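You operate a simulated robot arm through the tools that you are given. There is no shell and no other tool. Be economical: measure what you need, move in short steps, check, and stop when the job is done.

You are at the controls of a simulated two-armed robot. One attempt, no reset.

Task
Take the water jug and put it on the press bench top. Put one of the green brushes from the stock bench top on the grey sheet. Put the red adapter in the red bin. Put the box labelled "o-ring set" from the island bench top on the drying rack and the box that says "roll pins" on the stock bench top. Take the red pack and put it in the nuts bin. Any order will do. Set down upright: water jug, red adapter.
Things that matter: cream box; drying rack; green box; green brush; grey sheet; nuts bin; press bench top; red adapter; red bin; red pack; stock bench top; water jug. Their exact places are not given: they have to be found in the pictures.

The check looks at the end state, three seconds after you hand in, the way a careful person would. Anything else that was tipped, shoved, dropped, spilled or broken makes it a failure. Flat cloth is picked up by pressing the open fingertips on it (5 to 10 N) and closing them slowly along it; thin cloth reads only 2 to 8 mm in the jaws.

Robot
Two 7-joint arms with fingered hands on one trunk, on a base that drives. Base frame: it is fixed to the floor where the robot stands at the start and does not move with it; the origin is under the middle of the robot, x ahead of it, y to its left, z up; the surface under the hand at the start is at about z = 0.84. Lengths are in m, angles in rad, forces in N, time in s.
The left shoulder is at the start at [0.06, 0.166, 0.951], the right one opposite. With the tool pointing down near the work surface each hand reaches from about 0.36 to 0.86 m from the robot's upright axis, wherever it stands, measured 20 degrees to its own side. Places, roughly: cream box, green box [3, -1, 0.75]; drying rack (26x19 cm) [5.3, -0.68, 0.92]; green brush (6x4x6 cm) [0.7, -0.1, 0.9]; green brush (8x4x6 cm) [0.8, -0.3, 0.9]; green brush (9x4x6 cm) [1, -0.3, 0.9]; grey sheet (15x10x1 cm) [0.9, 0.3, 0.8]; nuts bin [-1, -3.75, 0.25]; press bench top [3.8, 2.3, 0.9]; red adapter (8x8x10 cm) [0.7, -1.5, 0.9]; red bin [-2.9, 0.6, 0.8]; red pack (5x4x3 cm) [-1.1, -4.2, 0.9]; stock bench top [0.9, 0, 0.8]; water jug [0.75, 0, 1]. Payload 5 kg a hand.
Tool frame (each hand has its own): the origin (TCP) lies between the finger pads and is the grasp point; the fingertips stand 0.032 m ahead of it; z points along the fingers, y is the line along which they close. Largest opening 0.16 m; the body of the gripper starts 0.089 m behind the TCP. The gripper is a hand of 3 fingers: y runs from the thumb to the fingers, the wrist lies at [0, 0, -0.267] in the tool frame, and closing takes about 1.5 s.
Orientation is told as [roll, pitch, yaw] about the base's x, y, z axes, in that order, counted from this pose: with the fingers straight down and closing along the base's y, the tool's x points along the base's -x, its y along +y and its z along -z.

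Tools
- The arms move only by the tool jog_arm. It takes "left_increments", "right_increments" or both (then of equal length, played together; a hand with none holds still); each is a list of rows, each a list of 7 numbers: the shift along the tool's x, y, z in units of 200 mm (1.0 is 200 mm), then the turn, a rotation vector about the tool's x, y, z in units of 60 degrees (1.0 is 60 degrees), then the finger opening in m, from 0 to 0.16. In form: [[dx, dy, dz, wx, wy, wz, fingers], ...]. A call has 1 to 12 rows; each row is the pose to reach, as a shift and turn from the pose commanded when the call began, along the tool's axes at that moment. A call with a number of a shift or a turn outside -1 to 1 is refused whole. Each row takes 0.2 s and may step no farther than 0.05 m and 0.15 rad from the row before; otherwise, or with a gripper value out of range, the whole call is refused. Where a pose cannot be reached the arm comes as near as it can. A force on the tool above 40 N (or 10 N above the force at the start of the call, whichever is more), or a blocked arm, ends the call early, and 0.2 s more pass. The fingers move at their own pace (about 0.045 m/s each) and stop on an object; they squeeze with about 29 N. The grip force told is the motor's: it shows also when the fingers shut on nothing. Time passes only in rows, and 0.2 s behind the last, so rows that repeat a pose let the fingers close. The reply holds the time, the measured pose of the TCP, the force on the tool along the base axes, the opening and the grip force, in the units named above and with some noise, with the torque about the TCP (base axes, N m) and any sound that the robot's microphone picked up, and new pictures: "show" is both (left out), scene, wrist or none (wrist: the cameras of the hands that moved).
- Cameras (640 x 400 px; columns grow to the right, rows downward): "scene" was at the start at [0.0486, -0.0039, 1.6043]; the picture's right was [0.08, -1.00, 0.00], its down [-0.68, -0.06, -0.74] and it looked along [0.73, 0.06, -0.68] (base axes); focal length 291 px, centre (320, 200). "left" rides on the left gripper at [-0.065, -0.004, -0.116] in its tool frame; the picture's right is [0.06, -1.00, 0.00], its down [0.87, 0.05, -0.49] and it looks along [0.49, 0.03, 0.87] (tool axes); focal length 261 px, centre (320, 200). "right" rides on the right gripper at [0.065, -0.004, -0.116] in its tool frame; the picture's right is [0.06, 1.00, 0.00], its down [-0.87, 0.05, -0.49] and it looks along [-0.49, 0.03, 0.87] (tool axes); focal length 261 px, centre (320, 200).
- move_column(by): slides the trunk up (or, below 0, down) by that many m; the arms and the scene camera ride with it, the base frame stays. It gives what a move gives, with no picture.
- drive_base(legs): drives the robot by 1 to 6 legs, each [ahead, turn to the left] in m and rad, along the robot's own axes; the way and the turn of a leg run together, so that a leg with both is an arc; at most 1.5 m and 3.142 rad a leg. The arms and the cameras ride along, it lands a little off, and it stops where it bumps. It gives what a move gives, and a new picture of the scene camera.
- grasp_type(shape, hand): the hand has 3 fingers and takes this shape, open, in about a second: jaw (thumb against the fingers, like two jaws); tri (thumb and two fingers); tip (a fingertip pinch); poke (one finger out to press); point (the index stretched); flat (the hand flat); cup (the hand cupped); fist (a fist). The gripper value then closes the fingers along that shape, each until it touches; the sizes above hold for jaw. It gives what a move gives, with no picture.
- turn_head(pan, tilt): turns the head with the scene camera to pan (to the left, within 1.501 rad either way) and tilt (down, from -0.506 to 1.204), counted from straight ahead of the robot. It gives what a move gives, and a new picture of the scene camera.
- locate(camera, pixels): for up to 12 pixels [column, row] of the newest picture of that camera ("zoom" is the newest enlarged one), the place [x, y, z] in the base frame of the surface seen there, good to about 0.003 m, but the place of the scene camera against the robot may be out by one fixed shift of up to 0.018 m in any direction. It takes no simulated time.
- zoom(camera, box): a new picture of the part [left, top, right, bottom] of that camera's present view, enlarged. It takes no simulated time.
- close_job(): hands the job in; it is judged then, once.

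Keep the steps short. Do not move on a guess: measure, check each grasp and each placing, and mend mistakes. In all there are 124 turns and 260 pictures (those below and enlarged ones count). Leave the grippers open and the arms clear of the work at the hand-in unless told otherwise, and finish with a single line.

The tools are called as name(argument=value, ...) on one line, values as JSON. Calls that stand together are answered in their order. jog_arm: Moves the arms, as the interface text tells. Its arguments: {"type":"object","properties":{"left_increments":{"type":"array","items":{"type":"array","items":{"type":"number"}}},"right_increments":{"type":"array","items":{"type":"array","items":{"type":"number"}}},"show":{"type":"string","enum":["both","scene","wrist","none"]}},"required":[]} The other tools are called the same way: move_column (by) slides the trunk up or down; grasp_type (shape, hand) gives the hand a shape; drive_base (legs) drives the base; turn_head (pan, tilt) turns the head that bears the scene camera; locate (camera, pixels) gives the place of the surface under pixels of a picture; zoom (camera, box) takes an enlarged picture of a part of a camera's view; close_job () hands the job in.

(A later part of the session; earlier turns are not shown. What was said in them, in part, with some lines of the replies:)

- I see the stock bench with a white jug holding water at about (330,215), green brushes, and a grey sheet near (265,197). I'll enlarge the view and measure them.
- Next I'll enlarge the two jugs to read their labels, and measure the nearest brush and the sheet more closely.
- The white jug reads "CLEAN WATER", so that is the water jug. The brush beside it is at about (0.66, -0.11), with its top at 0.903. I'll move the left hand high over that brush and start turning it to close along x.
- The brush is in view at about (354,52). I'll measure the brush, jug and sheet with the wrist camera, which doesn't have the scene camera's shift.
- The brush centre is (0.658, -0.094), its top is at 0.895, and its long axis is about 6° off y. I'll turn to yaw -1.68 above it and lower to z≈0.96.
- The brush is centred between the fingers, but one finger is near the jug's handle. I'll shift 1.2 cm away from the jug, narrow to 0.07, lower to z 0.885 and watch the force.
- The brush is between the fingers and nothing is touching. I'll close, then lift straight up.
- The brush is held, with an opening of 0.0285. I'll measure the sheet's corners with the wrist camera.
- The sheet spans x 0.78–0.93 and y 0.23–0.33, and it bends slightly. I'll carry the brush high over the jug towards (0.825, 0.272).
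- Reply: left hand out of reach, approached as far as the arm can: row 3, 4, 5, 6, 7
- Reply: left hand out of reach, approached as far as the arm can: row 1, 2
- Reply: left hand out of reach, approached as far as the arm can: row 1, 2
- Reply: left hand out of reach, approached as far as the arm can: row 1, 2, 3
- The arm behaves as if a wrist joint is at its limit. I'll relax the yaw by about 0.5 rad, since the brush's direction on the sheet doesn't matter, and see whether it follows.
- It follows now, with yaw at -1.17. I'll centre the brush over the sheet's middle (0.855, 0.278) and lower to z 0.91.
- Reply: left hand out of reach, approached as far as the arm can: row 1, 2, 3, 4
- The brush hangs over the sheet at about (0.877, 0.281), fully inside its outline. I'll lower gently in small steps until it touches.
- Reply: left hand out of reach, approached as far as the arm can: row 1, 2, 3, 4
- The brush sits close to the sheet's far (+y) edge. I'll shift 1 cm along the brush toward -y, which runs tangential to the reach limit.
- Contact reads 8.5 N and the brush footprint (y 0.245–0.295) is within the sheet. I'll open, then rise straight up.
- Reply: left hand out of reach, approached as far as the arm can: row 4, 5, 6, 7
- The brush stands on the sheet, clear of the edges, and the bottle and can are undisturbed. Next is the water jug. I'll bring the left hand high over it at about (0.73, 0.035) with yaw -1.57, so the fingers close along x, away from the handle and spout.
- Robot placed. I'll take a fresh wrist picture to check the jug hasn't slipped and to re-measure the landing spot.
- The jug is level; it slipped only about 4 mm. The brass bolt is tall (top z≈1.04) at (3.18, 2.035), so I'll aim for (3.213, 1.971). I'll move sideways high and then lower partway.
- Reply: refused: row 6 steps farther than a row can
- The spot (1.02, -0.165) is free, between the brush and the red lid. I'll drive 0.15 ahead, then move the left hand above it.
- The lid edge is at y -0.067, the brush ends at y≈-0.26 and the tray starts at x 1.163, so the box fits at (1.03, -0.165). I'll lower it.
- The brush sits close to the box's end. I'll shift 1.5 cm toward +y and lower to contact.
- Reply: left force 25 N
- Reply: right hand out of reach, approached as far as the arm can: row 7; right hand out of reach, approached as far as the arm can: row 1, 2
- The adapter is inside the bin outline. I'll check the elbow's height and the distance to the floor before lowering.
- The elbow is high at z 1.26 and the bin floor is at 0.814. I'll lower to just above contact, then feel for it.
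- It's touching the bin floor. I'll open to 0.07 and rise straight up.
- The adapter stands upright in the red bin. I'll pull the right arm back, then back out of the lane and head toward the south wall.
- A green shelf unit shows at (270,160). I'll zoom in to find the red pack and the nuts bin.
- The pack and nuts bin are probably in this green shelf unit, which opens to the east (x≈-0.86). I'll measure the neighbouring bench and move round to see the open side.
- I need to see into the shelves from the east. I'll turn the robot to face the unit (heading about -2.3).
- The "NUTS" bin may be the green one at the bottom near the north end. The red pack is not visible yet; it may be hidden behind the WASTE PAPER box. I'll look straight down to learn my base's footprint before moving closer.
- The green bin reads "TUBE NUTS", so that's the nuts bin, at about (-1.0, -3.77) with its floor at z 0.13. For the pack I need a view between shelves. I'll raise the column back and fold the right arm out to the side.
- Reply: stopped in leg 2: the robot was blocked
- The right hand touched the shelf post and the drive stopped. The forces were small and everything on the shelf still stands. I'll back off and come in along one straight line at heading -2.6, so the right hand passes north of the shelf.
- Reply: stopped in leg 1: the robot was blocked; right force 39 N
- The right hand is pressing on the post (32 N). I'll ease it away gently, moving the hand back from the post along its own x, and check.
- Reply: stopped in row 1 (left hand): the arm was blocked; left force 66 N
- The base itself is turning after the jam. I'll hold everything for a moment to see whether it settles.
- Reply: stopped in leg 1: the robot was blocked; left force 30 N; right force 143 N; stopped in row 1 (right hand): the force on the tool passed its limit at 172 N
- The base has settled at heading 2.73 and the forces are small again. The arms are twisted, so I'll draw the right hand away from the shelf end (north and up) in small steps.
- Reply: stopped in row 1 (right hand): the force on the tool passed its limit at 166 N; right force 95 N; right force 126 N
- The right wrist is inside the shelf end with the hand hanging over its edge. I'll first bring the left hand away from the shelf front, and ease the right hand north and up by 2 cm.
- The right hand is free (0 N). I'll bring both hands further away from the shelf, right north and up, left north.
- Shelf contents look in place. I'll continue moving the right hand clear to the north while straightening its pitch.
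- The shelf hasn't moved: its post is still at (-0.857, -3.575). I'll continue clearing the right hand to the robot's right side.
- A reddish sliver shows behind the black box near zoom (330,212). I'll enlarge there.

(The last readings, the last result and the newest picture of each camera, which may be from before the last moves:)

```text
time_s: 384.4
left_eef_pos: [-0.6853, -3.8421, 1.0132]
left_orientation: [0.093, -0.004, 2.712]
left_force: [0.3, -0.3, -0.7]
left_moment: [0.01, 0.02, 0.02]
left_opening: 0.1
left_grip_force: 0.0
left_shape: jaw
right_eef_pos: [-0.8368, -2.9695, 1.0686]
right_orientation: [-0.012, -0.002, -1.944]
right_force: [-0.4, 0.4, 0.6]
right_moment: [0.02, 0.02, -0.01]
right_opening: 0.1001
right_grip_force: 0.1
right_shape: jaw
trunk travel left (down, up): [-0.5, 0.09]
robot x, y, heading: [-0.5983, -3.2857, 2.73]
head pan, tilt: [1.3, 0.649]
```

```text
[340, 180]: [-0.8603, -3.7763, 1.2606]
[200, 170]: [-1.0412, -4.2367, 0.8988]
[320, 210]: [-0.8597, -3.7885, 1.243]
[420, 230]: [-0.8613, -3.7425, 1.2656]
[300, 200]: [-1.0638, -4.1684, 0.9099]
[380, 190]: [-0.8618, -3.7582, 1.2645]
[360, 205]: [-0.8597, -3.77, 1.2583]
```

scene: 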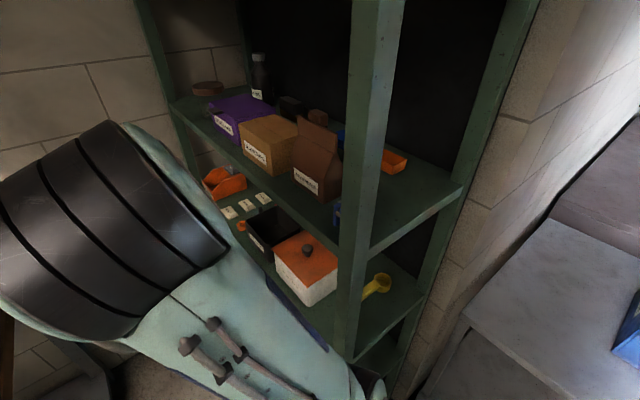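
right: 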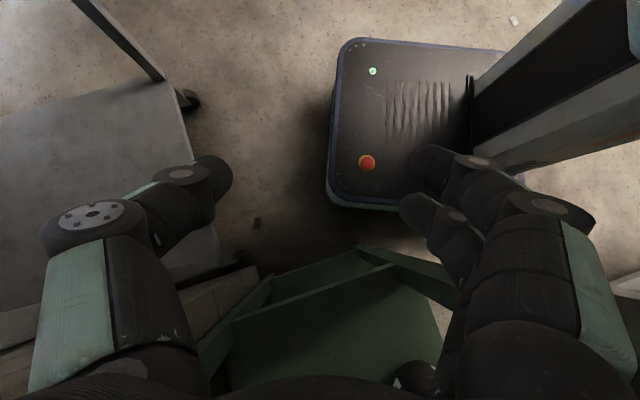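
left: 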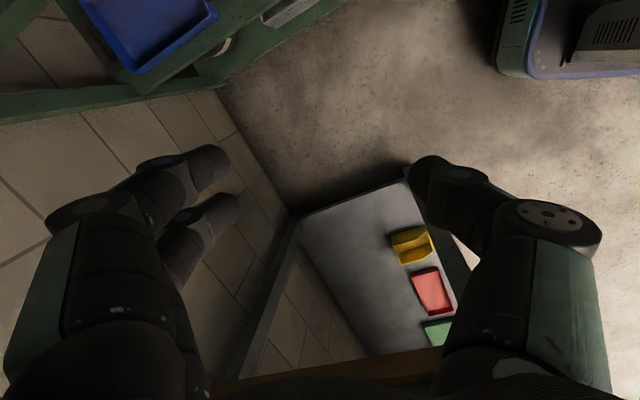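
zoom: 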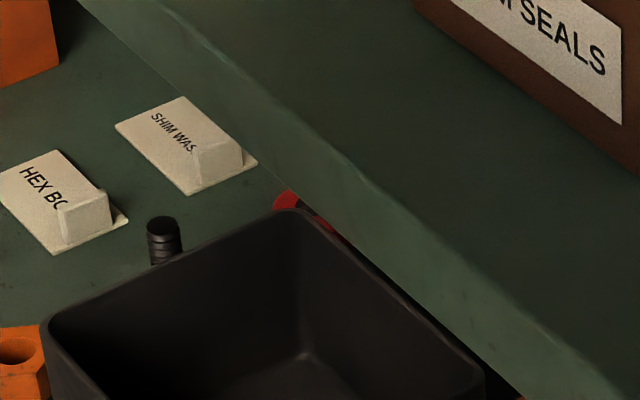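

The red pack is visible at about (-1.07, -4.16, 0.91), tucked behind the black WASTE PAPER box. I'll move to a clear spot, tuck both arms properly and then come in on a straight line. First I raise the left hand and tuck the right one, then reverse and turn.

jog_arm(left_increments=[[0, 0, -0.17, 0, 0, 0, 0.1], [0, 0, -0.34, 0, 0, 0, 0.1], [0, 0, -0.5, 0, 0, 0, 0.1], [0, 0, -0.67, 0, 0, 0, 0.1], [0, 0, -0.84, 0, 0, 0, 0.1], [0, 0, -1.0, 0, 0, 0, 0.1]], right_increments=[[0.16, 0.1, 0, 0, 0, 0, 0.1], [0.33, 0.2, 0, 0, 0, 0, 0.1], [0.5, 0.3, 0, 0, 0, 0, 0.1], [0.66, 0.4, 0, 0, 0, 0, 0.1], [0.83, 0.5, 0, 0, 0, 0, 0.1], [1.0, 0.61, 0, 0, 0, 0, 0.1]], show="none")

drive_base(legs=[[0, 0.32], [-0.61, 0], [0, 0.63]])

jog_arm(left_increments=[[-0.16, -0.12, 0, 0, 0, 0, 0.1], [-0.33, -0.24, 0, 0, 0, 0, 0.1], [-0.5, -0.36, 0, 0, 0, 0, 0.1], [-0.66, -0.48, 0, 0, 0, 0, 0.1], [-0.82, -0.6, 0, 0, 0, 0, 0.1]], show="none")

jog_arm(left_increments=[[-0.16, -0.12, 0, 0, 0, 0, 0.1], [-0.33, -0.24, 0, 0, 0, 0, 0.1], [-0.5, -0.36, 0, 0, 0, 0, 0.1], [-0.66, -0.48, 0, 0, 0, 0, 0.1], [-0.82, -0.6, 0, 0, 0, 0, 0.1]], show="none")

jog_arm(left_increments=[[-0.16, -0.12, 0, 0, 0, 0, 0.1], [-0.33, -0.24, 0, 0, 0, 0, 0.1], [-0.5, -0.36, 0, 0, 0, 0, 0.1], [-0.66, -0.48, 0, 0, 0, 0, 0.1], [-0.82, -0.6, 0, 0, 0, 0, 0.1]], show="scene")

```text
time_s: 385.8
left_eef_pos: [-0.6789, -3.8266, 1.2124]
left_orientation: [0.09, -0.001, 2.714]
left_force: [-0.9, -0.2, 1.0]
left_moment: [-0.03, -0.06, -0.02]
left_opening: 0.1
left_grip_force: 0.1
left_shape: jaw
right_eef_pos: [-0.686, -2.8729, 1.063]
right_orientation: [-0.012, 0.0, -1.943]
right_force: [0.2, -0.3, 0.2]
right_moment: [-0.05, -0.05, 0.03]
right_opening: 0.0999
right_grip_force: 0.1
right_shape: jaw
right hand out of reach, approached as far as the arm can: row 5, 6
trunk travel left (down, up): [-0.5, 0.09]
robot x, y, heading: [-0.5976, -3.2844, 2.733]
head pan, tilt: [1.3, 0.649]
```

```text
time_s: 392.1
left_eef_pos: [0.4171, -3.7272, 1.2127]
left_orientation: [0.092, -0.003, -2.635]
left_force: [0.6, 0.6, 0.5]
left_moment: [0.01, 0.01, 0.02]
left_opening: 0.1
left_grip_force: 0.1
left_shape: jaw
right_eef_pos: [-0.3546, -3.168, 1.0639]
right_orientation: [-0.011, 0.0, -1.01]
right_force: [-0.2, 0.1, 0.2]
right_moment: [0.02, -0.01, 0.02]
right_opening: 0.0998
right_grip_force: 0.0
right_shape: jaw
trunk travel left (down, up): [-0.5, 0.09]
robot x, y, heading: [0.0283, -3.3425, -2.616]
head pan, tilt: [1.3, 0.649]
```

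scene: 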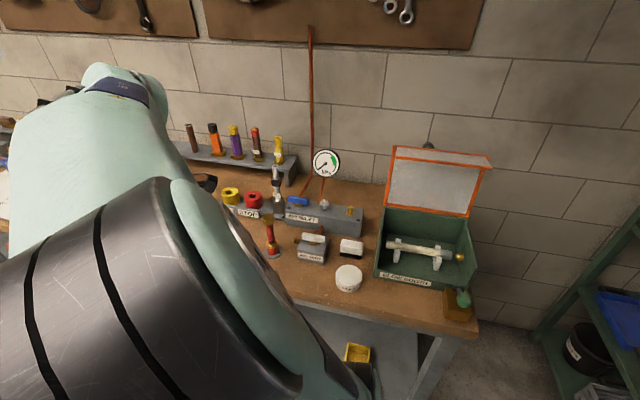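

```text
time_s: 393.5
left_eef_pos: [0.2216, -3.7141, 1.1808]
left_orientation: [-0.043, 0.045, -2.637]
left_force: [-0.8, -0.8, 0.3]
left_moment: [0.02, 0.0, 0.01]
left_opening: 0.1002
left_grip_force: 0.1
left_shape: jaw
right_eef_pos: [-0.3542, -3.1676, 1.064]
right_orientation: [-0.012, 0.0, -1.007]
right_force: [0.4, -0.3, 0.6]
right_moment: [0.01, 0.01, -0.01]
right_opening: 0.1003
right_grip_force: 0.1
right_shape: jaw
trunk travel left (down, up): [-0.5, 0.09]
robot x, y, heading: [0.0294, -3.3452, -2.618]
head pan, tilt: [1.3, 0.649]
stopped in row 5 (left hand): the arm was blocked; the commanded pose is now the measured one
```

```text
time_s: 394.7
left_eef_pos: [0.0166, -3.6864, 1.1784]
left_orientation: [-0.038, 0.043, -2.637]
left_force: [-0.2, -0.5, 0.4]
left_moment: [-0.01, -0.02, 0.03]
left_opening: 0.1
left_grip_force: 0.1
left_shape: jaw
right_eef_pos: [-0.3566, -3.1658, 1.0643]
right_orientation: [-0.01, 0.0, -1.009]
right_force: [-0.4, -0.4, 0.7]
right_moment: [-0.06, 0.02, 0.0]
right_opening: 0.1002
right_grip_force: 0.1
right_shape: jaw
trunk travel left (down, up): [-0.5, 0.09]
robot x, y, heading: [0.0252, -3.3415, -2.617]
head pan, tilt: [1.3, 0.649]
```

```text
time_s: 395.9
left_eef_pos: [-0.1827, -3.6629, 1.1765]
left_orientation: [-0.04, 0.044, -2.637]
left_force: [0.3, 0.5, -0.1]
left_moment: [0.01, -0.03, -0.02]
left_opening: 0.1001
left_grip_force: 0.1
left_shape: jaw
right_eef_pos: [-0.3555, -3.1675, 1.0638]
right_orientation: [-0.011, 0.001, -1.009]
right_force: [0.7, 0.4, 0.9]
right_moment: [0.01, -0.06, 0.04]
right_opening: 0.1002
right_grip_force: 0.0
right_shape: jaw
trunk travel left (down, up): [-0.5, 0.09]
robot x, y, heading: [0.0285, -3.343, -2.618]
head pan, tilt: [1.3, 0.649]
```

scene: 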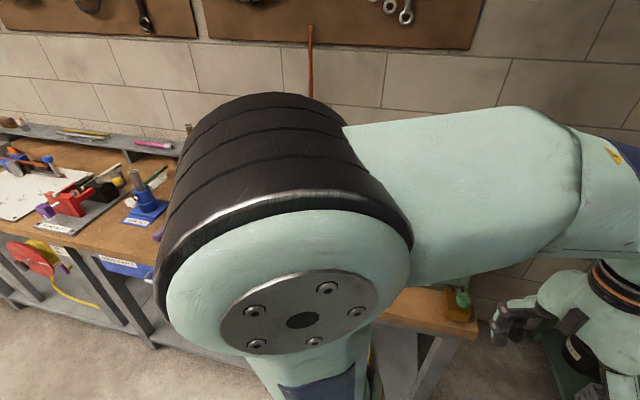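

Both arms are folded now. I'll drive straight in 0.46 m at heading -2.62 and look at the pack.

drive_base(legs=[[0.46, 0]])

turn_head(pan=0.0, tilt=0.65)

zoom(camera="scene", box=[220, 130, 420, 255])

```text
time_s: 398.7
left_eef_pos: [-0.5874, -3.8947, 1.1759]
left_orientation: [-0.039, 0.045, -2.643]
left_force: [-0.2, 0.1, -0.4]
left_moment: [-0.02, 0.0, -0.01]
left_opening: 0.1
left_grip_force: 0.0
left_shape: jaw
right_eef_pos: [-0.7598, -3.3984, 1.0649]
right_orientation: [-0.012, 0.001, -1.011]
right_force: [0.3, 0.5, -0.1]
right_moment: [0.0, -0.01, -0.05]
right_opening: 0.0998
right_grip_force: 0.2
right_shape: jaw
trunk travel left (down, up): [-0.5, 0.09]
robot x, y, heading: [-0.3769, -3.573, -2.627]
head pan, tilt: [1.3, 0.649]
```

scene: 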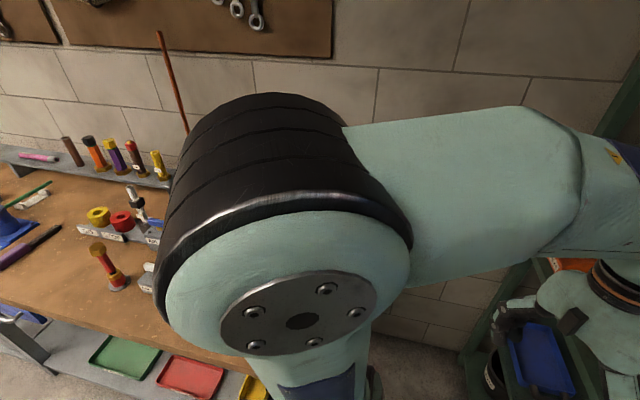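

```text
time_s: 400.1
left_eef_pos: [-0.588, -3.8944, 1.1766]
left_orientation: [-0.039, 0.042, -2.64]
left_force: [0.0, -0.8, -0.5]
left_moment: [0.01, 0.02, 0.0]
left_opening: 0.0999
left_grip_force: 0.1
left_shape: jaw
right_eef_pos: [-0.7602, -3.3988, 1.0642]
right_orientation: [-0.011, -0.001, -1.012]
right_force: [0.2, -0.5, 0.0]
right_moment: [0.01, 0.03, 0.0]
right_opening: 0.0999
right_grip_force: 0.1
right_shape: jaw
trunk travel left (down, up): [-0.5, 0.09]
robot x, y, heading: [-0.3732, -3.5791, -2.622]
head pan, tilt: [0.0, 0.649]
```

scene: 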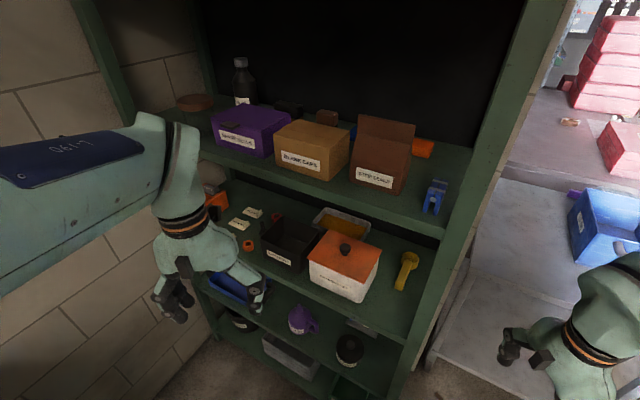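

```text
3.20 times, centred on (320, 192) of scene
```

zoom: 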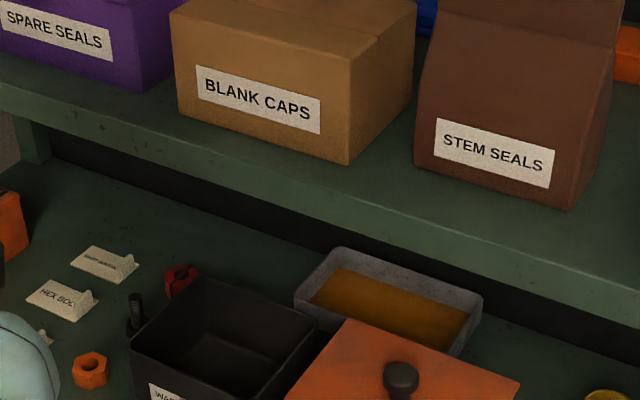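

Now the red pack is visible at zoom (180,280), behind the black box's corner. I'll measure it and its surroundings.

locate(camera="zoom", pixels=[[180, 275], [168, 270], [195, 280], [178, 293], [170, 290], [135, 315], [205, 278], [140, 345], [250, 300], [320, 325], [105, 262], [90, 365]])

zoom(camera="scene", box=[240, 195, 320, 245])

```text
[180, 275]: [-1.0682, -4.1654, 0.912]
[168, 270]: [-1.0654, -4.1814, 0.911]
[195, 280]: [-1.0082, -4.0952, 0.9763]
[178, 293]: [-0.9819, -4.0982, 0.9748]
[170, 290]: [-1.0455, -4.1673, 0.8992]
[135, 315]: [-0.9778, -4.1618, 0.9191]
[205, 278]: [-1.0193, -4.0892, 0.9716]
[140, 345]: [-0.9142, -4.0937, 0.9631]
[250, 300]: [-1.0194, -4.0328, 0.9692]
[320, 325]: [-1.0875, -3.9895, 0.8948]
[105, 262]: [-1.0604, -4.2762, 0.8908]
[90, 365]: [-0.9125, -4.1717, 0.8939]
```

```text
8.00 times, centred on (280, 220) of scene
```

zoom: 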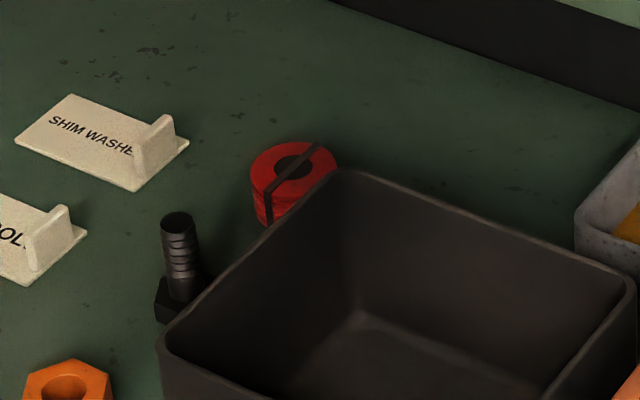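

The pack is a strapped red stack, about 5 cm across, centred near (-1.075, -4.155) with its top at about 0.91. I'll lower the column 0.1, then swing the left hand to (-0.67, -4.155), pointing west and pitched 60° down.

move_column(by=-0.1)

jog_arm(left_increments=[[-0.122, 0.119, 0.03, 0.017, -0.066, 0.057, 0.09], [-0.244, 0.238, 0.06, 0.034, -0.131, 0.114, 0.08], [-0.366, 0.356, 0.09, 0.05, -0.197, 0.172, 0.08], [-0.489, 0.475, 0.12, 0.067, -0.262, 0.229, 0.08], [-0.611, 0.594, 0.16, 0.084, -0.328, 0.286, 0.08], [-0.733, 0.713, 0.19, 0.1, -0.394, 0.344, 0.08], [-0.855, 0.831, 0.22, 0.117, -0.46, 0.4, 0.08], [-0.977, 0.95, 0.25, 0.134, -0.525, 0.458, 0.08]], show="both")

```text
time_s: 401.5
left_eef_pos: [-0.5885, -3.8943, 1.076]
left_orientation: [-0.037, 0.044, -2.64]
left_force: [0.1, 0.5, 0.5]
left_moment: [-0.01, -0.01, 0.02]
left_opening: 0.1001
left_grip_force: 0.0
left_shape: jaw
right_eef_pos: [-0.76, -3.3983, 0.965]
right_orientation: [-0.013, 0.001, -1.012]
right_force: [-0.5, 0.4, 1.3]
right_moment: [0.03, 0.01, 0.0]
right_opening: 0.1002
right_grip_force: 0.1
right_shape: jaw
trunk travel left (down, up): [-0.4, 0.19]
robot x, y, heading: [-0.3781, -3.5755, -2.624]
head pan, tilt: [0.0, 0.649]
```

```text
time_s: 403.3
left_eef_pos: [-0.6676, -4.1521, 1.0096]
left_orientation: [-0.067, -0.543, -3.099]
left_force: [-0.3, -0.4, -0.7]
left_moment: [0.0, -0.01, -0.04]
left_opening: 0.0807
left_grip_force: 0.0
left_shape: jaw
right_eef_pos: [-0.7598, -3.3991, 0.9646]
right_orientation: [-0.012, -0.001, -1.012]
right_force: [0.6, -0.1, 0.1]
right_moment: [0.03, 0.0, -0.03]
right_opening: 0.1
right_grip_force: 0.1
right_shape: jaw
trunk travel left (down, up): [-0.4, 0.19]
robot x, y, heading: [-0.3777, -3.5731, -2.623]
head pan, tilt: [0.0, 0.649]
```

scene: 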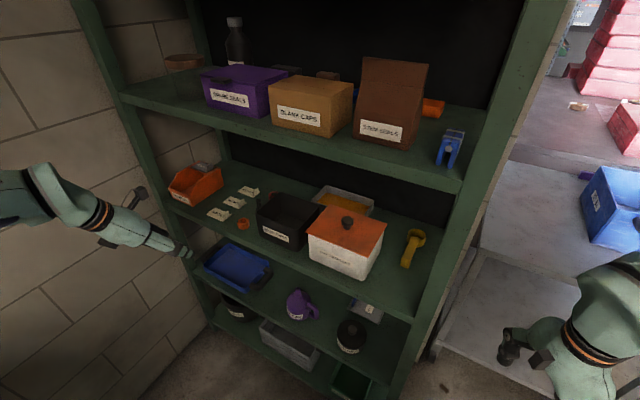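
left: 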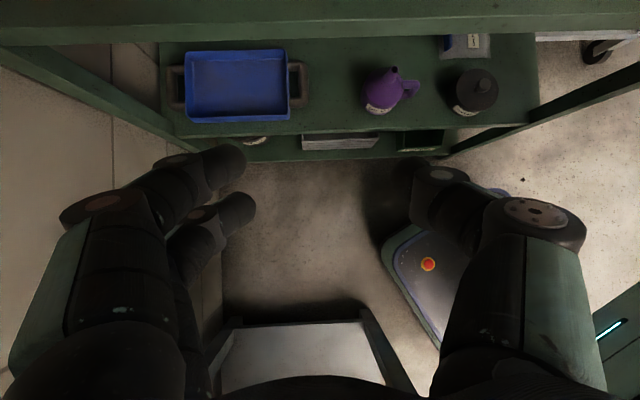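

The hand is posed well in front of the gap. I'll lower to z≈0.94 and enter along y≈-4.165, passing over the orange nut and straddling the bolt.

jog_arm(left_increments=[[-0.02, 0.02, 0.12, 0, 0, 0, 0.08], [-0.1, 0.035, 0.26, 0, 0, 0, 0.08], [-0.2, 0.035, 0.4, 0, 0, 0, 0.08], [-0.33, 0.035, 0.55, 0, 0, 0, 0.08], [-0.46, 0.035, 0.69, 0, 0, 0, 0.08]], show="none")

jog_arm(left_increments=[[-0.1, 0, 0.06, 0, 0, 0, 0.08], [-0.2, 0, 0.12, 0, 0, 0, 0.08], [-0.3, 0, 0.18, 0, 0, 0, 0.08], [-0.4, 0, 0.24, 0, 0, 0, 0.08], [-0.5, 0, 0.3, 0, 0, 0, 0.08]], show="both")

zoom(camera="scene", box=[170, 120, 370, 270])

```text
time_s: 404.5
left_eef_pos: [-0.8157, -4.1581, 0.9377]
left_orientation: [-0.068, -0.543, -3.099]
left_force: [-0.1, -0.5, 0.0]
left_moment: [-0.01, 0.01, 0.0]
left_opening: 0.0806
left_grip_force: 0.1
left_shape: jaw
right_eef_pos: [-0.76, -3.3996, 0.9633]
right_orientation: [-0.012, 0.0, -1.013]
right_force: [1.4, 0.6, 0.5]
right_moment: [-0.04, -0.02, 0.0]
right_opening: 0.1
right_grip_force: 0.1
right_shape: jaw
trunk travel left (down, up): [-0.4, 0.19]
robot x, y, heading: [-0.3794, -3.5749, -2.623]
head pan, tilt: [0.0, 0.649]
```

```text
time_s: 405.7
left_eef_pos: [-0.9363, -4.1575, 0.9387]
left_orientation: [-0.068, -0.541, -3.098]
left_force: [0.1, 0.3, 0.1]
left_moment: [0.02, -0.02, 0.02]
left_opening: 0.0802
left_grip_force: 0.0
left_shape: jaw
right_eef_pos: [-0.7597, -3.3983, 0.9638]
right_orientation: [-0.012, 0.0, -1.012]
right_force: [0.4, 0.2, -0.5]
right_moment: [-0.02, 0.01, 0.02]
right_opening: 0.1002
right_grip_force: 0.0
right_shape: jaw
trunk travel left (down, up): [-0.4, 0.19]
robot x, y, heading: [-0.3776, -3.5755, -2.623]
head pan, tilt: [0.0, 0.649]
```

scene: 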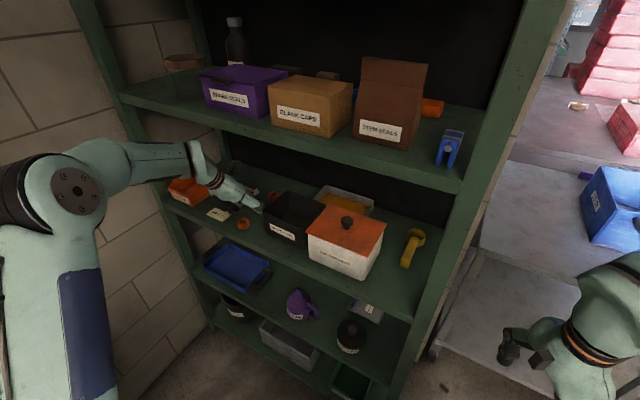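
left: 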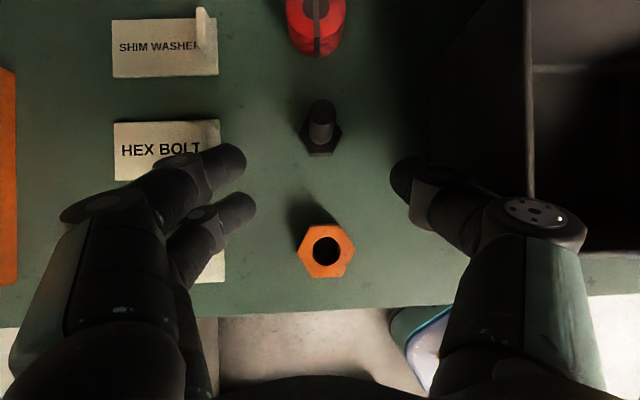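

```text
2.67 times, centred on (270, 195) of scene
```

zoom: 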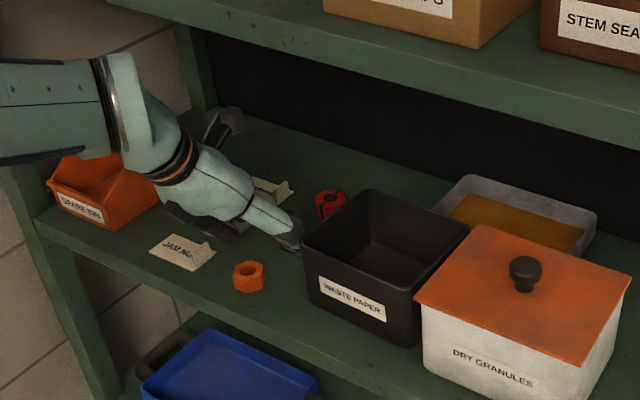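

Everything lines up: nut, bolt and pack are all between the fingers' tracks and nothing is touched. I'll measure the pack from the wrist camera and advance 6 cm more.

locate(camera="left", pixels=[[316, 10], [290, 25], [345, 25], [316, 45], [320, 108], [325, 250], [205, 15]])

jog_arm(left_increments=[[-0.08, 0, 0.05, 0, 0, 0, 0.08], [-0.17, 0, 0.1, 0, 0, 0, 0.08], [-0.25, 0, 0.15, 0, 0, 0, 0.08]], show="wrist")

locate(camera="left", pixels=[[316, 80], [316, 100], [316, 60], [316, 120]])

```text
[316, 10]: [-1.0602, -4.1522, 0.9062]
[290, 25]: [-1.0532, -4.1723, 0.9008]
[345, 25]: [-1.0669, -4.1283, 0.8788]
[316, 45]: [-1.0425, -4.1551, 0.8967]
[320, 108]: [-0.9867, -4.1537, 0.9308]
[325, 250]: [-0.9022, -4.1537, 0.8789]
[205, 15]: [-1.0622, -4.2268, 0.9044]
```

```text
time_s: 406.5
left_eef_pos: [-0.9929, -4.1567, 0.9415]
left_orientation: [-0.066, -0.544, -3.097]
left_force: [0.1, -0.2, -0.8]
left_moment: [0.0, 0.04, 0.03]
left_opening: 0.08
left_grip_force: 0.0
left_shape: jaw
right_eef_pos: [-0.7613, -3.3997, 0.9633]
right_orientation: [-0.013, 0.001, -1.013]
right_force: [-0.1, -1.0, -0.6]
right_moment: [-0.02, -0.02, 0.01]
right_opening: 0.0998
right_grip_force: 0.0
right_shape: jaw
trunk travel left (down, up): [-0.4, 0.19]
robot x, y, heading: [-0.3757, -3.5749, -2.625]
head pan, tilt: [0.0, 0.649]
```

left: 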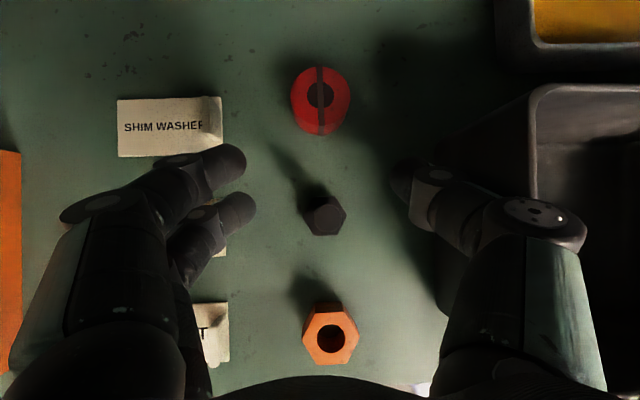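

```text
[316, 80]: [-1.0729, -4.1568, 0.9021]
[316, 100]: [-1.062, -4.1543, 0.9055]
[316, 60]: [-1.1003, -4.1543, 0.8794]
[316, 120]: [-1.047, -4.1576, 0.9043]
```

The pack's centre is (-1.066, -4.154), its top is at 0.905 and the shelf is at 0.879. I'll move over it, lower to z≈0.912 and close gently.

jog_arm(left_increments=[[-0.1, -0.005, 0.06, 0, 0, 0, 0.08], [-0.21, -0.01, 0.125, 0, 0, 0, 0.08], [-0.3125, -0.015, 0.19, 0, 0, 0, 0.08], [-0.275, -0.015, 0.25, 0, 0, 0, 0.08], [-0.238, -0.015, 0.312, 0, 0, 0, 0.08], [-0.238, -0.015, 0.312, 0, 0, 0, 0.05], [-0.238, -0.015, 0.312, 0, 0, 0, 0.03], [-0.238, -0.015, 0.312, 0, 0, 0, 0.02], [-0.238, -0.015, 0.312, 0, 0, 0, 0.02], [-0.238, -0.015, 0.312, 0, 0, 0, 0.02]], show="both")

```text
time_s: 408.3
left_eef_pos: [-1.0682, -4.1578, 0.9219]
left_orientation: [-0.057, -0.558, -3.099]
left_force: [-0.4, -0.1, 8.1]
left_moment: [-0.15, 0.01, -0.06]
left_opening: 0.0251
left_grip_force: 0.0
left_shape: jaw
right_eef_pos: [-0.7604, -3.3994, 0.9634]
right_orientation: [-0.012, 0.0, -1.011]
right_force: [0.4, -0.6, 0.6]
right_moment: [0.04, 0.0, -0.02]
right_opening: 0.1
right_grip_force: 0.1
right_shape: jaw
trunk travel left (down, up): [-0.4, 0.19]
robot x, y, heading: [-0.3802, -3.5762, -2.625]
head pan, tilt: [0.0, 0.649]
stopped in row 9 (left hand): the force on the tool passed its limit at 41 N (the readings are from after the stop); the commanded pose is now the measured one
```

scene: 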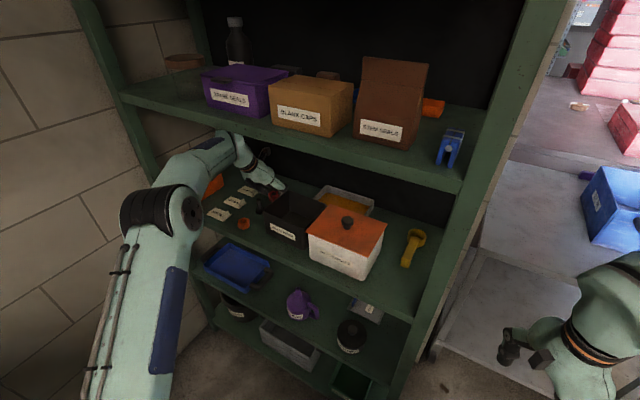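
left: 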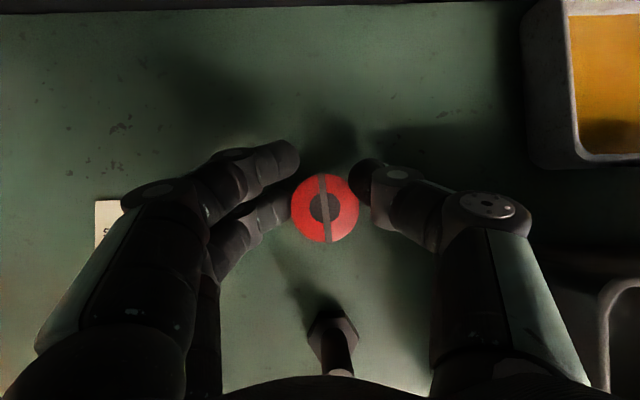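

The fingers closed past the pack's middle and the force limit tripped. I'll open again and measure where the pack is now.

jog_arm(left_increments=[[0, 0, -0.02, 0, 0, 0, 0.05], [0, 0, -0.02, 0, 0, 0, 0.08], [0, 0, -0.02, 0, 0, 0, 0.08], [0, 0, -0.02, 0, 0, 0, 0.08]], show="wrist")

locate(camera="left", pixels=[[310, 205], [345, 205], [328, 180], [328, 235], [295, 205], [355, 205], [328, 165], [328, 250]])

```text
time_s: 409.3
left_eef_pos: [-1.0653, -4.1582, 0.922]
left_orientation: [-0.055, -0.553, -3.1]
left_force: [0.4, 0.5, 0.5]
left_moment: [0.01, 0.02, 0.02]
left_opening: 0.0793
left_grip_force: 0.1
left_shape: jaw
right_eef_pos: [-0.76, -3.3991, 0.9629]
right_orientation: [-0.012, 0.0, -1.012]
right_force: [0.5, 0.1, -0.1]
right_moment: [0.02, -0.02, 0.01]
right_opening: 0.0999
right_grip_force: 0.1
right_shape: jaw
trunk travel left (down, up): [-0.4, 0.19]
robot x, y, heading: [-0.3749, -3.5759, -2.619]
head pan, tilt: [0.0, 0.649]
```

left: 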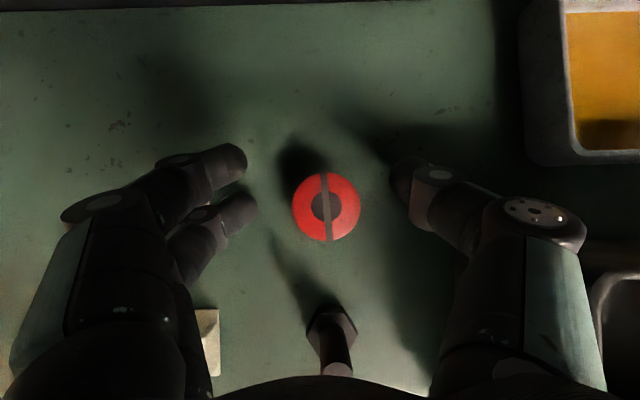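

```text
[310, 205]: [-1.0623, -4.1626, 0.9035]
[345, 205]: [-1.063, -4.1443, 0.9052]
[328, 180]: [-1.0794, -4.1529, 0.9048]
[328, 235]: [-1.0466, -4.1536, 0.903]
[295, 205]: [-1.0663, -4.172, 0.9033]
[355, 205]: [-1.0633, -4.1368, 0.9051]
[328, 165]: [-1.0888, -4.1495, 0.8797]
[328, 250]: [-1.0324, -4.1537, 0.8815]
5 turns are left
```

The pack hasn't moved: centre (-1.064, -4.154), radius about 2 cm. I'll re-grip 1.2 cm further back so the pads meet its middle, then lift, sidestep the bolt and withdraw.

jog_arm(left_increments=[[0.069, -0.02, -0.03, 0, 0, 0, 0.07], [0.069, -0.02, -0.012, 0, 0, 0, 0.06], [0.069, -0.02, -0.012, 0, 0, 0, 0.045], [0.069, -0.02, -0.012, 0, 0, 0, 0.035], [0.069, -0.02, -0.012, 0, 0, 0, 0.028], [0.069, -0.02, -0.012, 0, 0, 0, 0.022], [0.069, -0.02, -0.012, 0, 0, 0, 0.02], [0.069, -0.02, -0.012, 0, 0, 0, 0.02]], show="wrist")

jog_arm(left_increments=[[-0.05, 0, -0.085, 0, 0, 0, 0.02], [-0.103, 0, -0.171, 0, 0, 0, 0.02], [-0.103, 0.13, -0.171, 0, 0, 0, 0.02], [-0.103, 0.25, -0.171, 0, 0, 0, 0.02], [0.07, 0.25, -0.275, 0, 0, 0, 0.02], [0.24, 0.25, -0.378, 0, 0, 0, 0.02], [0.41, 0.25, -0.48, 0, 0, 0, 0.02], [0.58, 0.25, -0.585, 0, 0, 0, 0.02], [0.753, 0.25, -0.688, 0, 0, 0, 0.02]], show="none")

jog_arm(left_increments=[[0.2, 0, -0.115, 0, 0, 0, 0.02], [0.4, 0, -0.23, 0, 0, 0, 0.02], [0.6, 0, -0.35, 0, 0, 0, 0.02], [0.77, 0, -0.465, 0, 0, 0, 0.02]], show="both")

```text
time_s: 411.1
left_eef_pos: [-1.051, -4.1512, 0.9198]
left_orientation: [-0.055, -0.557, -3.102]
left_force: [-1.5, -2.0, 17.4]
left_moment: [-0.58, 0.23, -0.03]
left_opening: 0.0348
left_grip_force: 29.2
left_shape: jaw
right_eef_pos: [-0.7597, -3.397, 0.9639]
right_orientation: [-0.011, -0.001, -1.013]
right_force: [-0.4, 0.0, -0.7]
right_moment: [-0.02, 0.02, -0.01]
right_opening: 0.1001
right_grip_force: 0.1
right_shape: jaw
trunk travel left (down, up): [-0.4, 0.19]
robot x, y, heading: [-0.3758, -3.575, -2.621]
head pan, tilt: [0.0, 0.649]
```

left: 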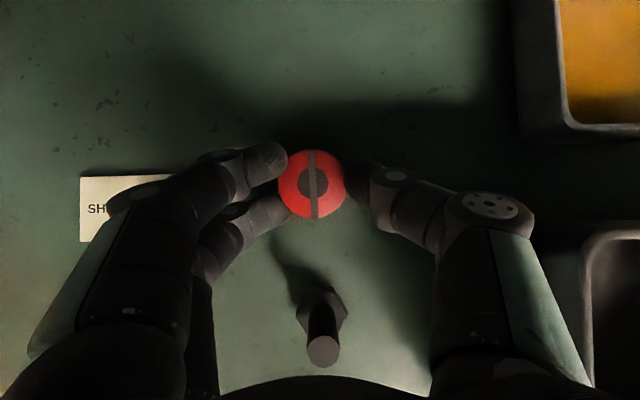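

```text
time_s: 413.1
left_eef_pos: [-0.8514, -4.2017, 0.9518]
left_orientation: [-0.057, -0.555, -3.103]
left_force: [0.0, 0.3, -1.3]
left_moment: [-0.01, -0.04, 0.03]
left_opening: 0.031
left_grip_force: 28.7
left_shape: jaw
right_eef_pos: [-0.7601, -3.3992, 0.9644]
right_orientation: [-0.012, 0.0, -1.011]
right_force: [0.9, 0.7, -0.4]
right_moment: [-0.01, 0.04, 0.01]
right_opening: 0.1001
right_grip_force: 0.0
right_shape: jaw
trunk travel left (down, up): [-0.4, 0.19]
robot x, y, heading: [-0.3778, -3.5752, -2.623]
head pan, tilt: [0.0, 0.649]
```

```text
time_s: 414.1
left_eef_pos: [-0.6695, -4.2019, 0.9477]
left_orientation: [-0.057, -0.556, -3.1]
left_force: [0.3, 0.2, -1.6]
left_moment: [0.01, 0.0, -0.01]
left_opening: 0.0309
left_grip_force: 29.0
left_shape: jaw
right_eef_pos: [-0.7596, -3.3992, 0.964]
right_orientation: [-0.013, 0.0, -1.013]
right_force: [0.2, -0.2, -0.4]
right_moment: [0.0, 0.0, -0.01]
right_opening: 0.1001
right_grip_force: 0.2
right_shape: jaw
trunk travel left (down, up): [-0.4, 0.19]
robot x, y, heading: [-0.3767, -3.5756, -2.623]
head pan, tilt: [0.0, 0.649]
4 turns are left
```

scene: 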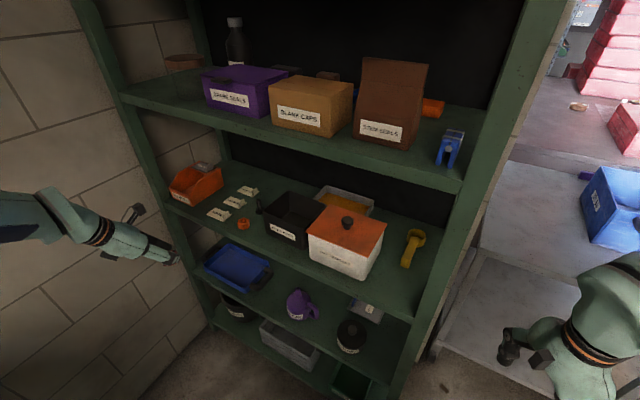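
left: 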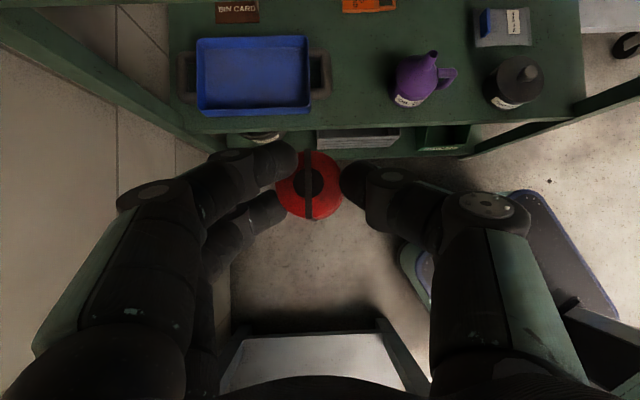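

The pack is held (grip 29 N) and clear of the shelf, with everything else undisturbed. Next I'll back up, swing the hand in front of the nuts bin, lower the column and bring the hand down to just before the bin.

drive_base(legs=[[-0.25, 0]])

jog_arm(left_increments=[[-0.105, -0.162, 0.065, 0, 0, 0, 0.02], [-0.21, -0.324, 0.13, 0, 0, 0, 0.02], [-0.315, -0.486, 0.196, 0, 0, 0, 0.02], [-0.42, -0.648, 0.262, 0, 0, 0, 0.02], [-0.525, -0.81, 0.327, 0, 0, 0, 0.02]], show="none")

jog_arm(left_increments=[[-0.105, -0.162, 0.065, 0, 0, 0, 0.02], [-0.21, -0.324, 0.13, 0, 0, 0, 0.02], [-0.315, -0.486, 0.196, 0, 0, 0, 0.02], [-0.42, -0.648, 0.262, 0, 0, 0, 0.02], [-0.525, -0.81, 0.327, 0, 0, 0, 0.02]], show="none")

move_column(by=-0.4)

jog_arm(left_increments=[[0.105, 0, 0.17, 0, 0, 0, 0.02], [0.21, 0, 0.34, 0, 0, 0, 0.02], [0.316, 0, 0.51, 0, 0, 0, 0.02], [0.42, 0, 0.68, 0, 0, 0, 0.02], [0.527, 0, 0.85, 0, 0, 0, 0.02]], show="wrist")

turn_head(pan=0.0, tilt=0.7)

```text
time_s: 415.9
left_eef_pos: [-0.4523, -4.0768, 0.9491]
left_orientation: [-0.055, -0.554, -3.101]
left_force: [0.1, 0.9, -2.1]
left_moment: [-0.02, -0.03, -0.01]
left_opening: 0.031
left_grip_force: 29.1
left_shape: jaw
right_eef_pos: [-0.5437, -3.2749, 0.9642]
right_orientation: [-0.012, -0.001, -1.01]
right_force: [0.6, -0.2, 0.0]
right_moment: [0.0, 0.01, -0.01]
right_opening: 0.0998
right_grip_force: 0.1
right_shape: jaw
trunk travel left (down, up): [-0.4, 0.19]
robot x, y, heading: [-0.1587, -3.4505, -2.62]
head pan, tilt: [0.0, 0.649]
```

scene: 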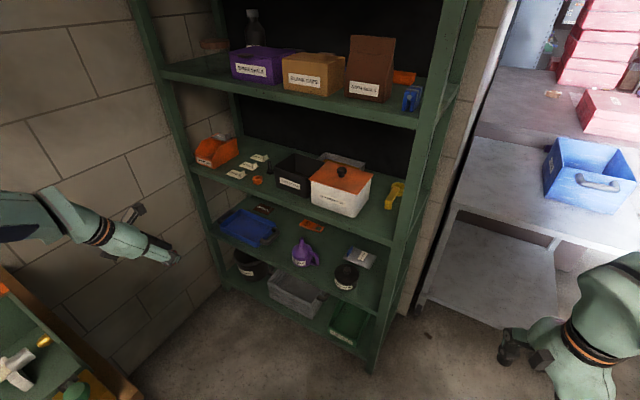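

```text
time_s: 417.1
left_eef_pos: [-0.581, -3.9153, 0.9565]
left_orientation: [-0.056, -0.553, -3.101]
left_force: [0.1, 0.2, -1.9]
left_moment: [0.0, -0.02, -0.01]
left_opening: 0.0308
left_grip_force: 28.9
left_shape: jaw
right_eef_pos: [-0.5451, -3.2749, 0.9644]
right_orientation: [-0.013, -0.002, -1.011]
right_force: [-0.1, 0.6, -0.1]
right_moment: [-0.02, -0.01, -0.03]
right_opening: 0.1
right_grip_force: 0.0
right_shape: jaw
trunk travel left (down, up): [-0.4, 0.19]
robot x, y, heading: [-0.162, -3.4523, -2.62]
head pan, tilt: [0.0, 0.649]
```

```text
time_s: 418.4
left_eef_pos: [-0.7063, -3.7529, 0.9639]
left_orientation: [-0.056, -0.554, -3.101]
left_force: [-0.8, 0.6, -1.0]
left_moment: [0.02, -0.04, 0.01]
left_opening: 0.0309
left_grip_force: 28.8
left_shape: jaw
right_eef_pos: [-0.5443, -3.2739, 0.9647]
right_orientation: [-0.013, -0.001, -1.011]
right_force: [0.2, 0.3, 0.6]
right_moment: [0.03, -0.01, 0.03]
right_opening: 0.0998
right_grip_force: 0.0
right_shape: jaw
trunk travel left (down, up): [-0.4, 0.19]
robot x, y, heading: [-0.1614, -3.4525, -2.623]
head pan, tilt: [0.0, 0.649]
```

```text
time_s: 422.2
left_eef_pos: [-0.7048, -3.7545, 0.5638]
left_orientation: [-0.056, -0.553, -3.1]
left_force: [-0.7, 0.6, -1.7]
left_moment: [0.01, -0.02, -0.01]
left_opening: 0.0311
left_grip_force: 28.4
left_shape: jaw
right_eef_pos: [-0.5438, -3.2754, 0.5659]
right_orientation: [-0.013, -0.001, -1.012]
right_force: [0.2, 0.6, -0.5]
right_moment: [0.03, -0.03, 0.02]
right_opening: 0.0998
right_grip_force: 0.1
right_shape: jaw
trunk travel left (down, up): [0.0, 0.59]
robot x, y, heading: [-0.1592, -3.4502, -2.625]
head pan, tilt: [0.0, 0.649]
```

```text
time_s: 423.4
left_eef_pos: [-0.7046, -3.7455, 0.3652]
left_orientation: [-0.055, -0.554, -3.1]
left_force: [-0.6, -0.5, -0.6]
left_moment: [0.0, -0.03, 0.0]
left_opening: 0.0311
left_grip_force: 28.9
left_shape: jaw
right_eef_pos: [-0.5433, -3.2747, 0.5646]
right_orientation: [-0.011, 0.001, -1.011]
right_force: [1.3, 0.0, 0.4]
right_moment: [0.0, 0.03, -0.04]
right_opening: 0.1001
right_grip_force: 0.0
right_shape: jaw
trunk travel left (down, up): [0.0, 0.59]
robot x, y, heading: [-0.1625, -3.4508, -2.623]
head pan, tilt: [0.0, 0.649]
```

left: 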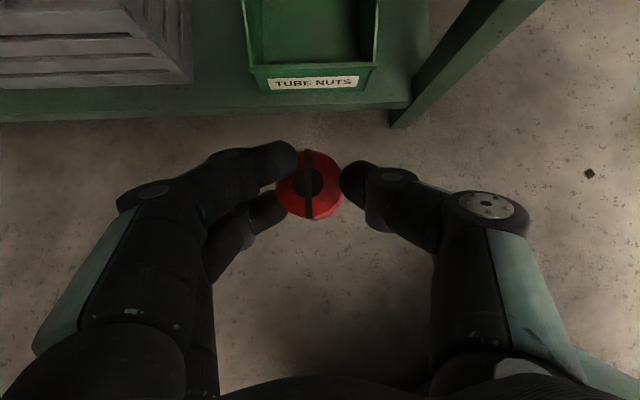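

```text
time_s: 424.0
left_eef_pos: [-0.7042, -3.7449, 0.3653]
left_orientation: [-0.056, -0.555, -3.101]
left_force: [0.3, 0.7, -2.4]
left_moment: [-0.01, -0.02, -0.03]
left_opening: 0.0309
left_grip_force: 28.6
left_shape: jaw
right_eef_pos: [-0.5437, -3.2761, 0.564]
right_orientation: [-0.012, 0.001, -1.009]
right_force: [1.0, -0.6, 0.4]
right_moment: [0.0, 0.02, -0.02]
right_opening: 0.1
right_grip_force: 0.0
right_shape: jaw
trunk travel left (down, up): [0.0, 0.59]
robot x, y, heading: [-0.1609, -3.4545, -2.62]
head pan, tilt: [0.0, 0.7]
3 turns are left
```

scene: 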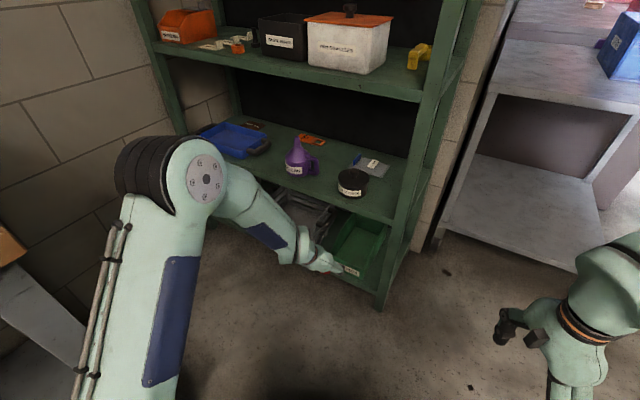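

The pack is right in front of the TUBE NUTS bin, with the label at (313,82). I'll measure the bin and move to just over its front wall.

locate(camera="left", pixels=[[250, 70], [375, 70], [313, 64], [313, 40], [313, 10], [250, 10], [378, 10], [313, 100]])

jog_arm(left_increments=[[-0.06, -0.005, 0.15, 0, 0, 0, 0.02], [-0.12, -0.01, 0.3, 0, 0, 0, 0.02], [-0.17, -0.015, 0.43, 0, 0, 0, 0.02], [-0.22, -0.02, 0.56, 0, 0, 0, 0.02], [-0.27, -0.024, 0.7, 0, 0, 0, 0.02]], show="both")

locate(camera="left", pixels=[[250, 60], [390, 60], [315, 60], [315, 100], [315, 130], [230, 100], [400, 100]])

```text
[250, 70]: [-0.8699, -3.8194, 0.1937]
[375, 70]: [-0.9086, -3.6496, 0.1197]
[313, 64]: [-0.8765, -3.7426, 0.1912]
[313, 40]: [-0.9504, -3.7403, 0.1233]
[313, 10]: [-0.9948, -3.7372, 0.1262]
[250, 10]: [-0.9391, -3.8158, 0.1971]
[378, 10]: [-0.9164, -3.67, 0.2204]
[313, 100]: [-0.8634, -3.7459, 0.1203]
```

```text
time_s: 425.2
left_eef_pos: [-0.8259, -3.736, 0.2754]
left_orientation: [-0.056, -0.553, -3.102]
left_force: [0.0, -0.4, -1.4]
left_moment: [0.02, -0.05, -0.01]
left_opening: 0.0311
left_grip_force: 28.6
left_shape: jaw
right_eef_pos: [-0.5437, -3.2748, 0.5644]
right_orientation: [-0.012, -0.001, -1.01]
right_force: [-0.9, -0.2, 0.0]
right_moment: [0.0, 0.02, 0.02]
right_opening: 0.1001
right_grip_force: 0.1
right_shape: jaw
trunk travel left (down, up): [0.0, 0.59]
robot x, y, heading: [-0.1602, -3.4525, -2.618]
head pan, tilt: [0.0, 0.7]
```

scene: 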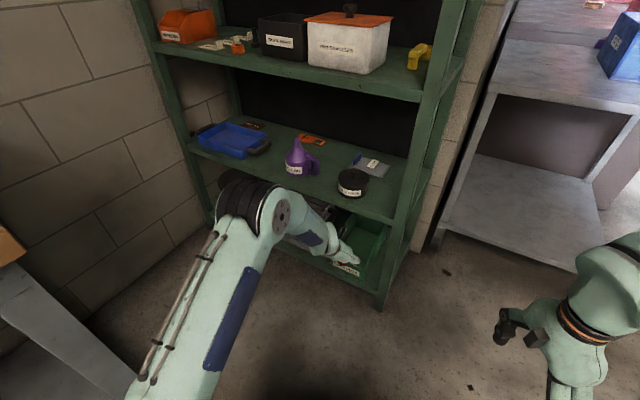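
left: 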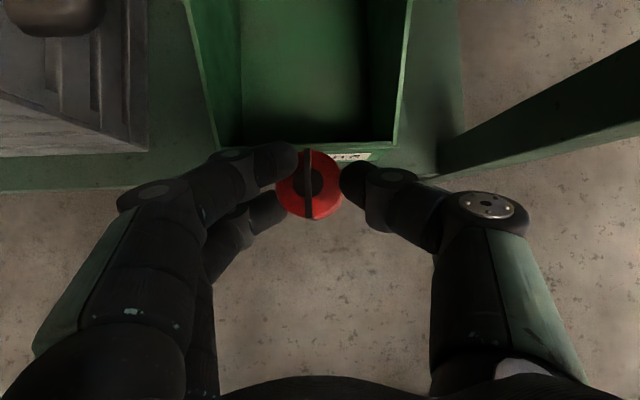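

```text
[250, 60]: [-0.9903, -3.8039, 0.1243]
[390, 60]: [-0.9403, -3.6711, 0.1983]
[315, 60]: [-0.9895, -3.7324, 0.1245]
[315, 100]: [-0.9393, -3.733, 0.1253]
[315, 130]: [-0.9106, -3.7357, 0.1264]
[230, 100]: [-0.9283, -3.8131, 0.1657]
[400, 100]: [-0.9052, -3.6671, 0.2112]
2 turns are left
```

The bin's interior is y -3.815 to -3.67 with its floor at 0.125 and front wall top at 0.19. I'll dip slightly, go 10 cm in over the wall, lower, release and come straight back out.

jog_arm(left_increments=[[0.079, 0.01, 0.128, 0, 0, 0, 0.02], [-0.06, 0.02, 0.215, 0, 0, 0, 0.02], [-0.2, 0.02, 0.3, 0, 0, 0, 0.02], [-0.346, 0.02, 0.392, 0, 0, 0, 0.02], [-0.28, 0.02, 0.498, 0, 0, 0, 0.02], [-0.28, 0.02, 0.498, 0, 0, 0, 0.02], [-0.28, 0.02, 0.498, 0, 0, 0, 0.045], [-0.28, 0.02, 0.498, 0, 0, 0, 0.065], [-0.28, 0.02, 0.498, 0, 0, 0, 0.065], [-0.28, 0.02, 0.498, 0, 0, 0, 0.065]], show="wrist")

jog_arm(left_increments=[[-0.07, 0, -0.11, 0, 0, 0, 0.065], [0.1, 0, -0.21, 0, 0, 0, 0.065], [0.27, 0, -0.31, 0, 0, 0, 0.065], [0.44, 0, -0.42, 0, 0, 0, 0.065], [0.6, 0, -0.52, 0, 0, 0, 0.065], [0.77, 0, -0.62, 0, 0, 0, 0.065]], show="both")

```text
time_s: 427.4
left_eef_pos: [-0.9274, -3.7391, 0.2172]
left_orientation: [-0.055, -0.555, -3.1]
left_force: [0.7, 1.8, 0.2]
left_moment: [-0.05, 0.01, 0.01]
left_opening: 0.064
left_grip_force: 0.1
left_shape: jaw
right_eef_pos: [-0.5439, -3.2759, 0.5641]
right_orientation: [-0.012, 0.0, -1.011]
right_force: [-0.4, 0.3, 0.8]
right_moment: [-0.01, -0.03, -0.01]
right_opening: 0.0999
right_grip_force: 0.0
right_shape: jaw
trunk travel left (down, up): [0.0, 0.59]
robot x, y, heading: [-0.1598, -3.4513, -2.622]
head pan, tilt: [0.0, 0.7]
```

left: 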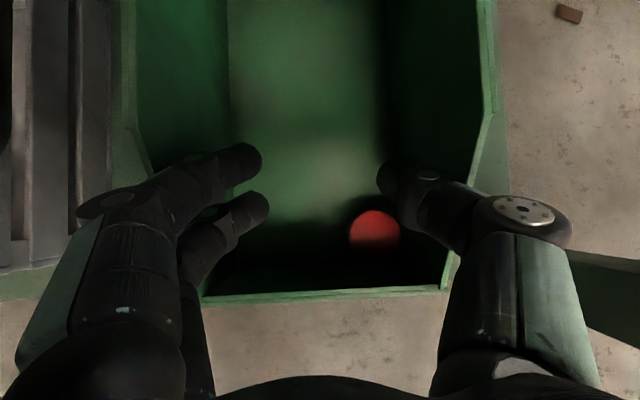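

```text
time_s: 428.8
left_eef_pos: [-0.727, -3.7371, 0.2418]
left_orientation: [-0.057, -0.556, -3.101]
left_force: [0.6, -0.3, 1.0]
left_moment: [0.0, 0.01, 0.0]
left_opening: 0.0646
left_grip_force: 0.0
left_shape: jaw
right_eef_pos: [-0.5443, -3.2752, 0.5628]
right_orientation: [-0.011, 0.0, -1.01]
right_force: [0.2, 0.0, -0.4]
right_moment: [0.02, 0.0, -0.01]
right_opening: 0.1001
right_grip_force: 0.1
right_shape: jaw
trunk travel left (down, up): [0.0, 0.59]
robot x, y, heading: [-0.1592, -3.4506, -2.624]
head pan, tilt: [0.0, 0.7]
1 turns are left
```

scene: 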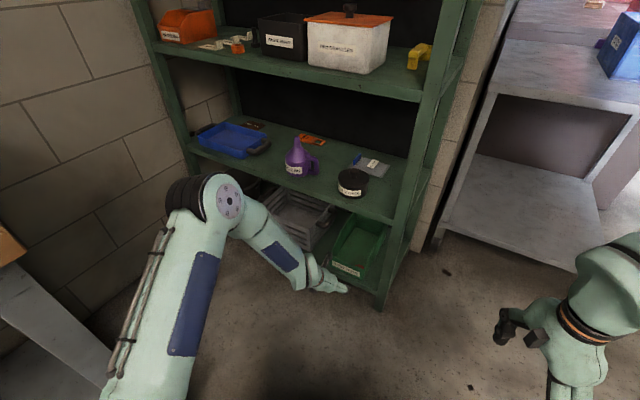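
left: 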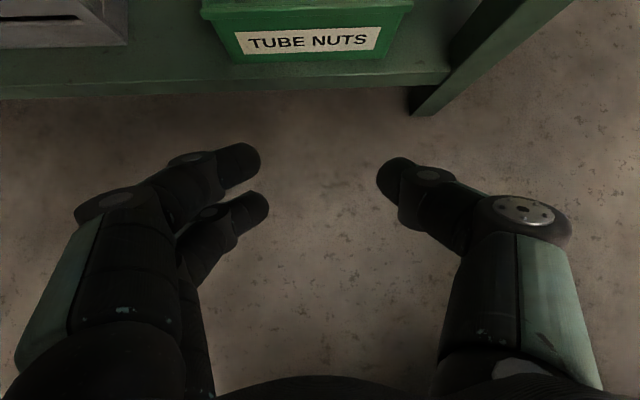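

The red pack lies in the nuts bin, both grippers are open, and the arms are clear, so I'm handing in.

close_job()

```text
The job is handed in.
```

All six items are where the task asked and I've handed the job in, but on the way to the red pack my right hand jammed on the green shelf unit (over 100 N); its post measured unmoved and I saw nothing tipped or dropped, though the yellow scoop may have shifted.
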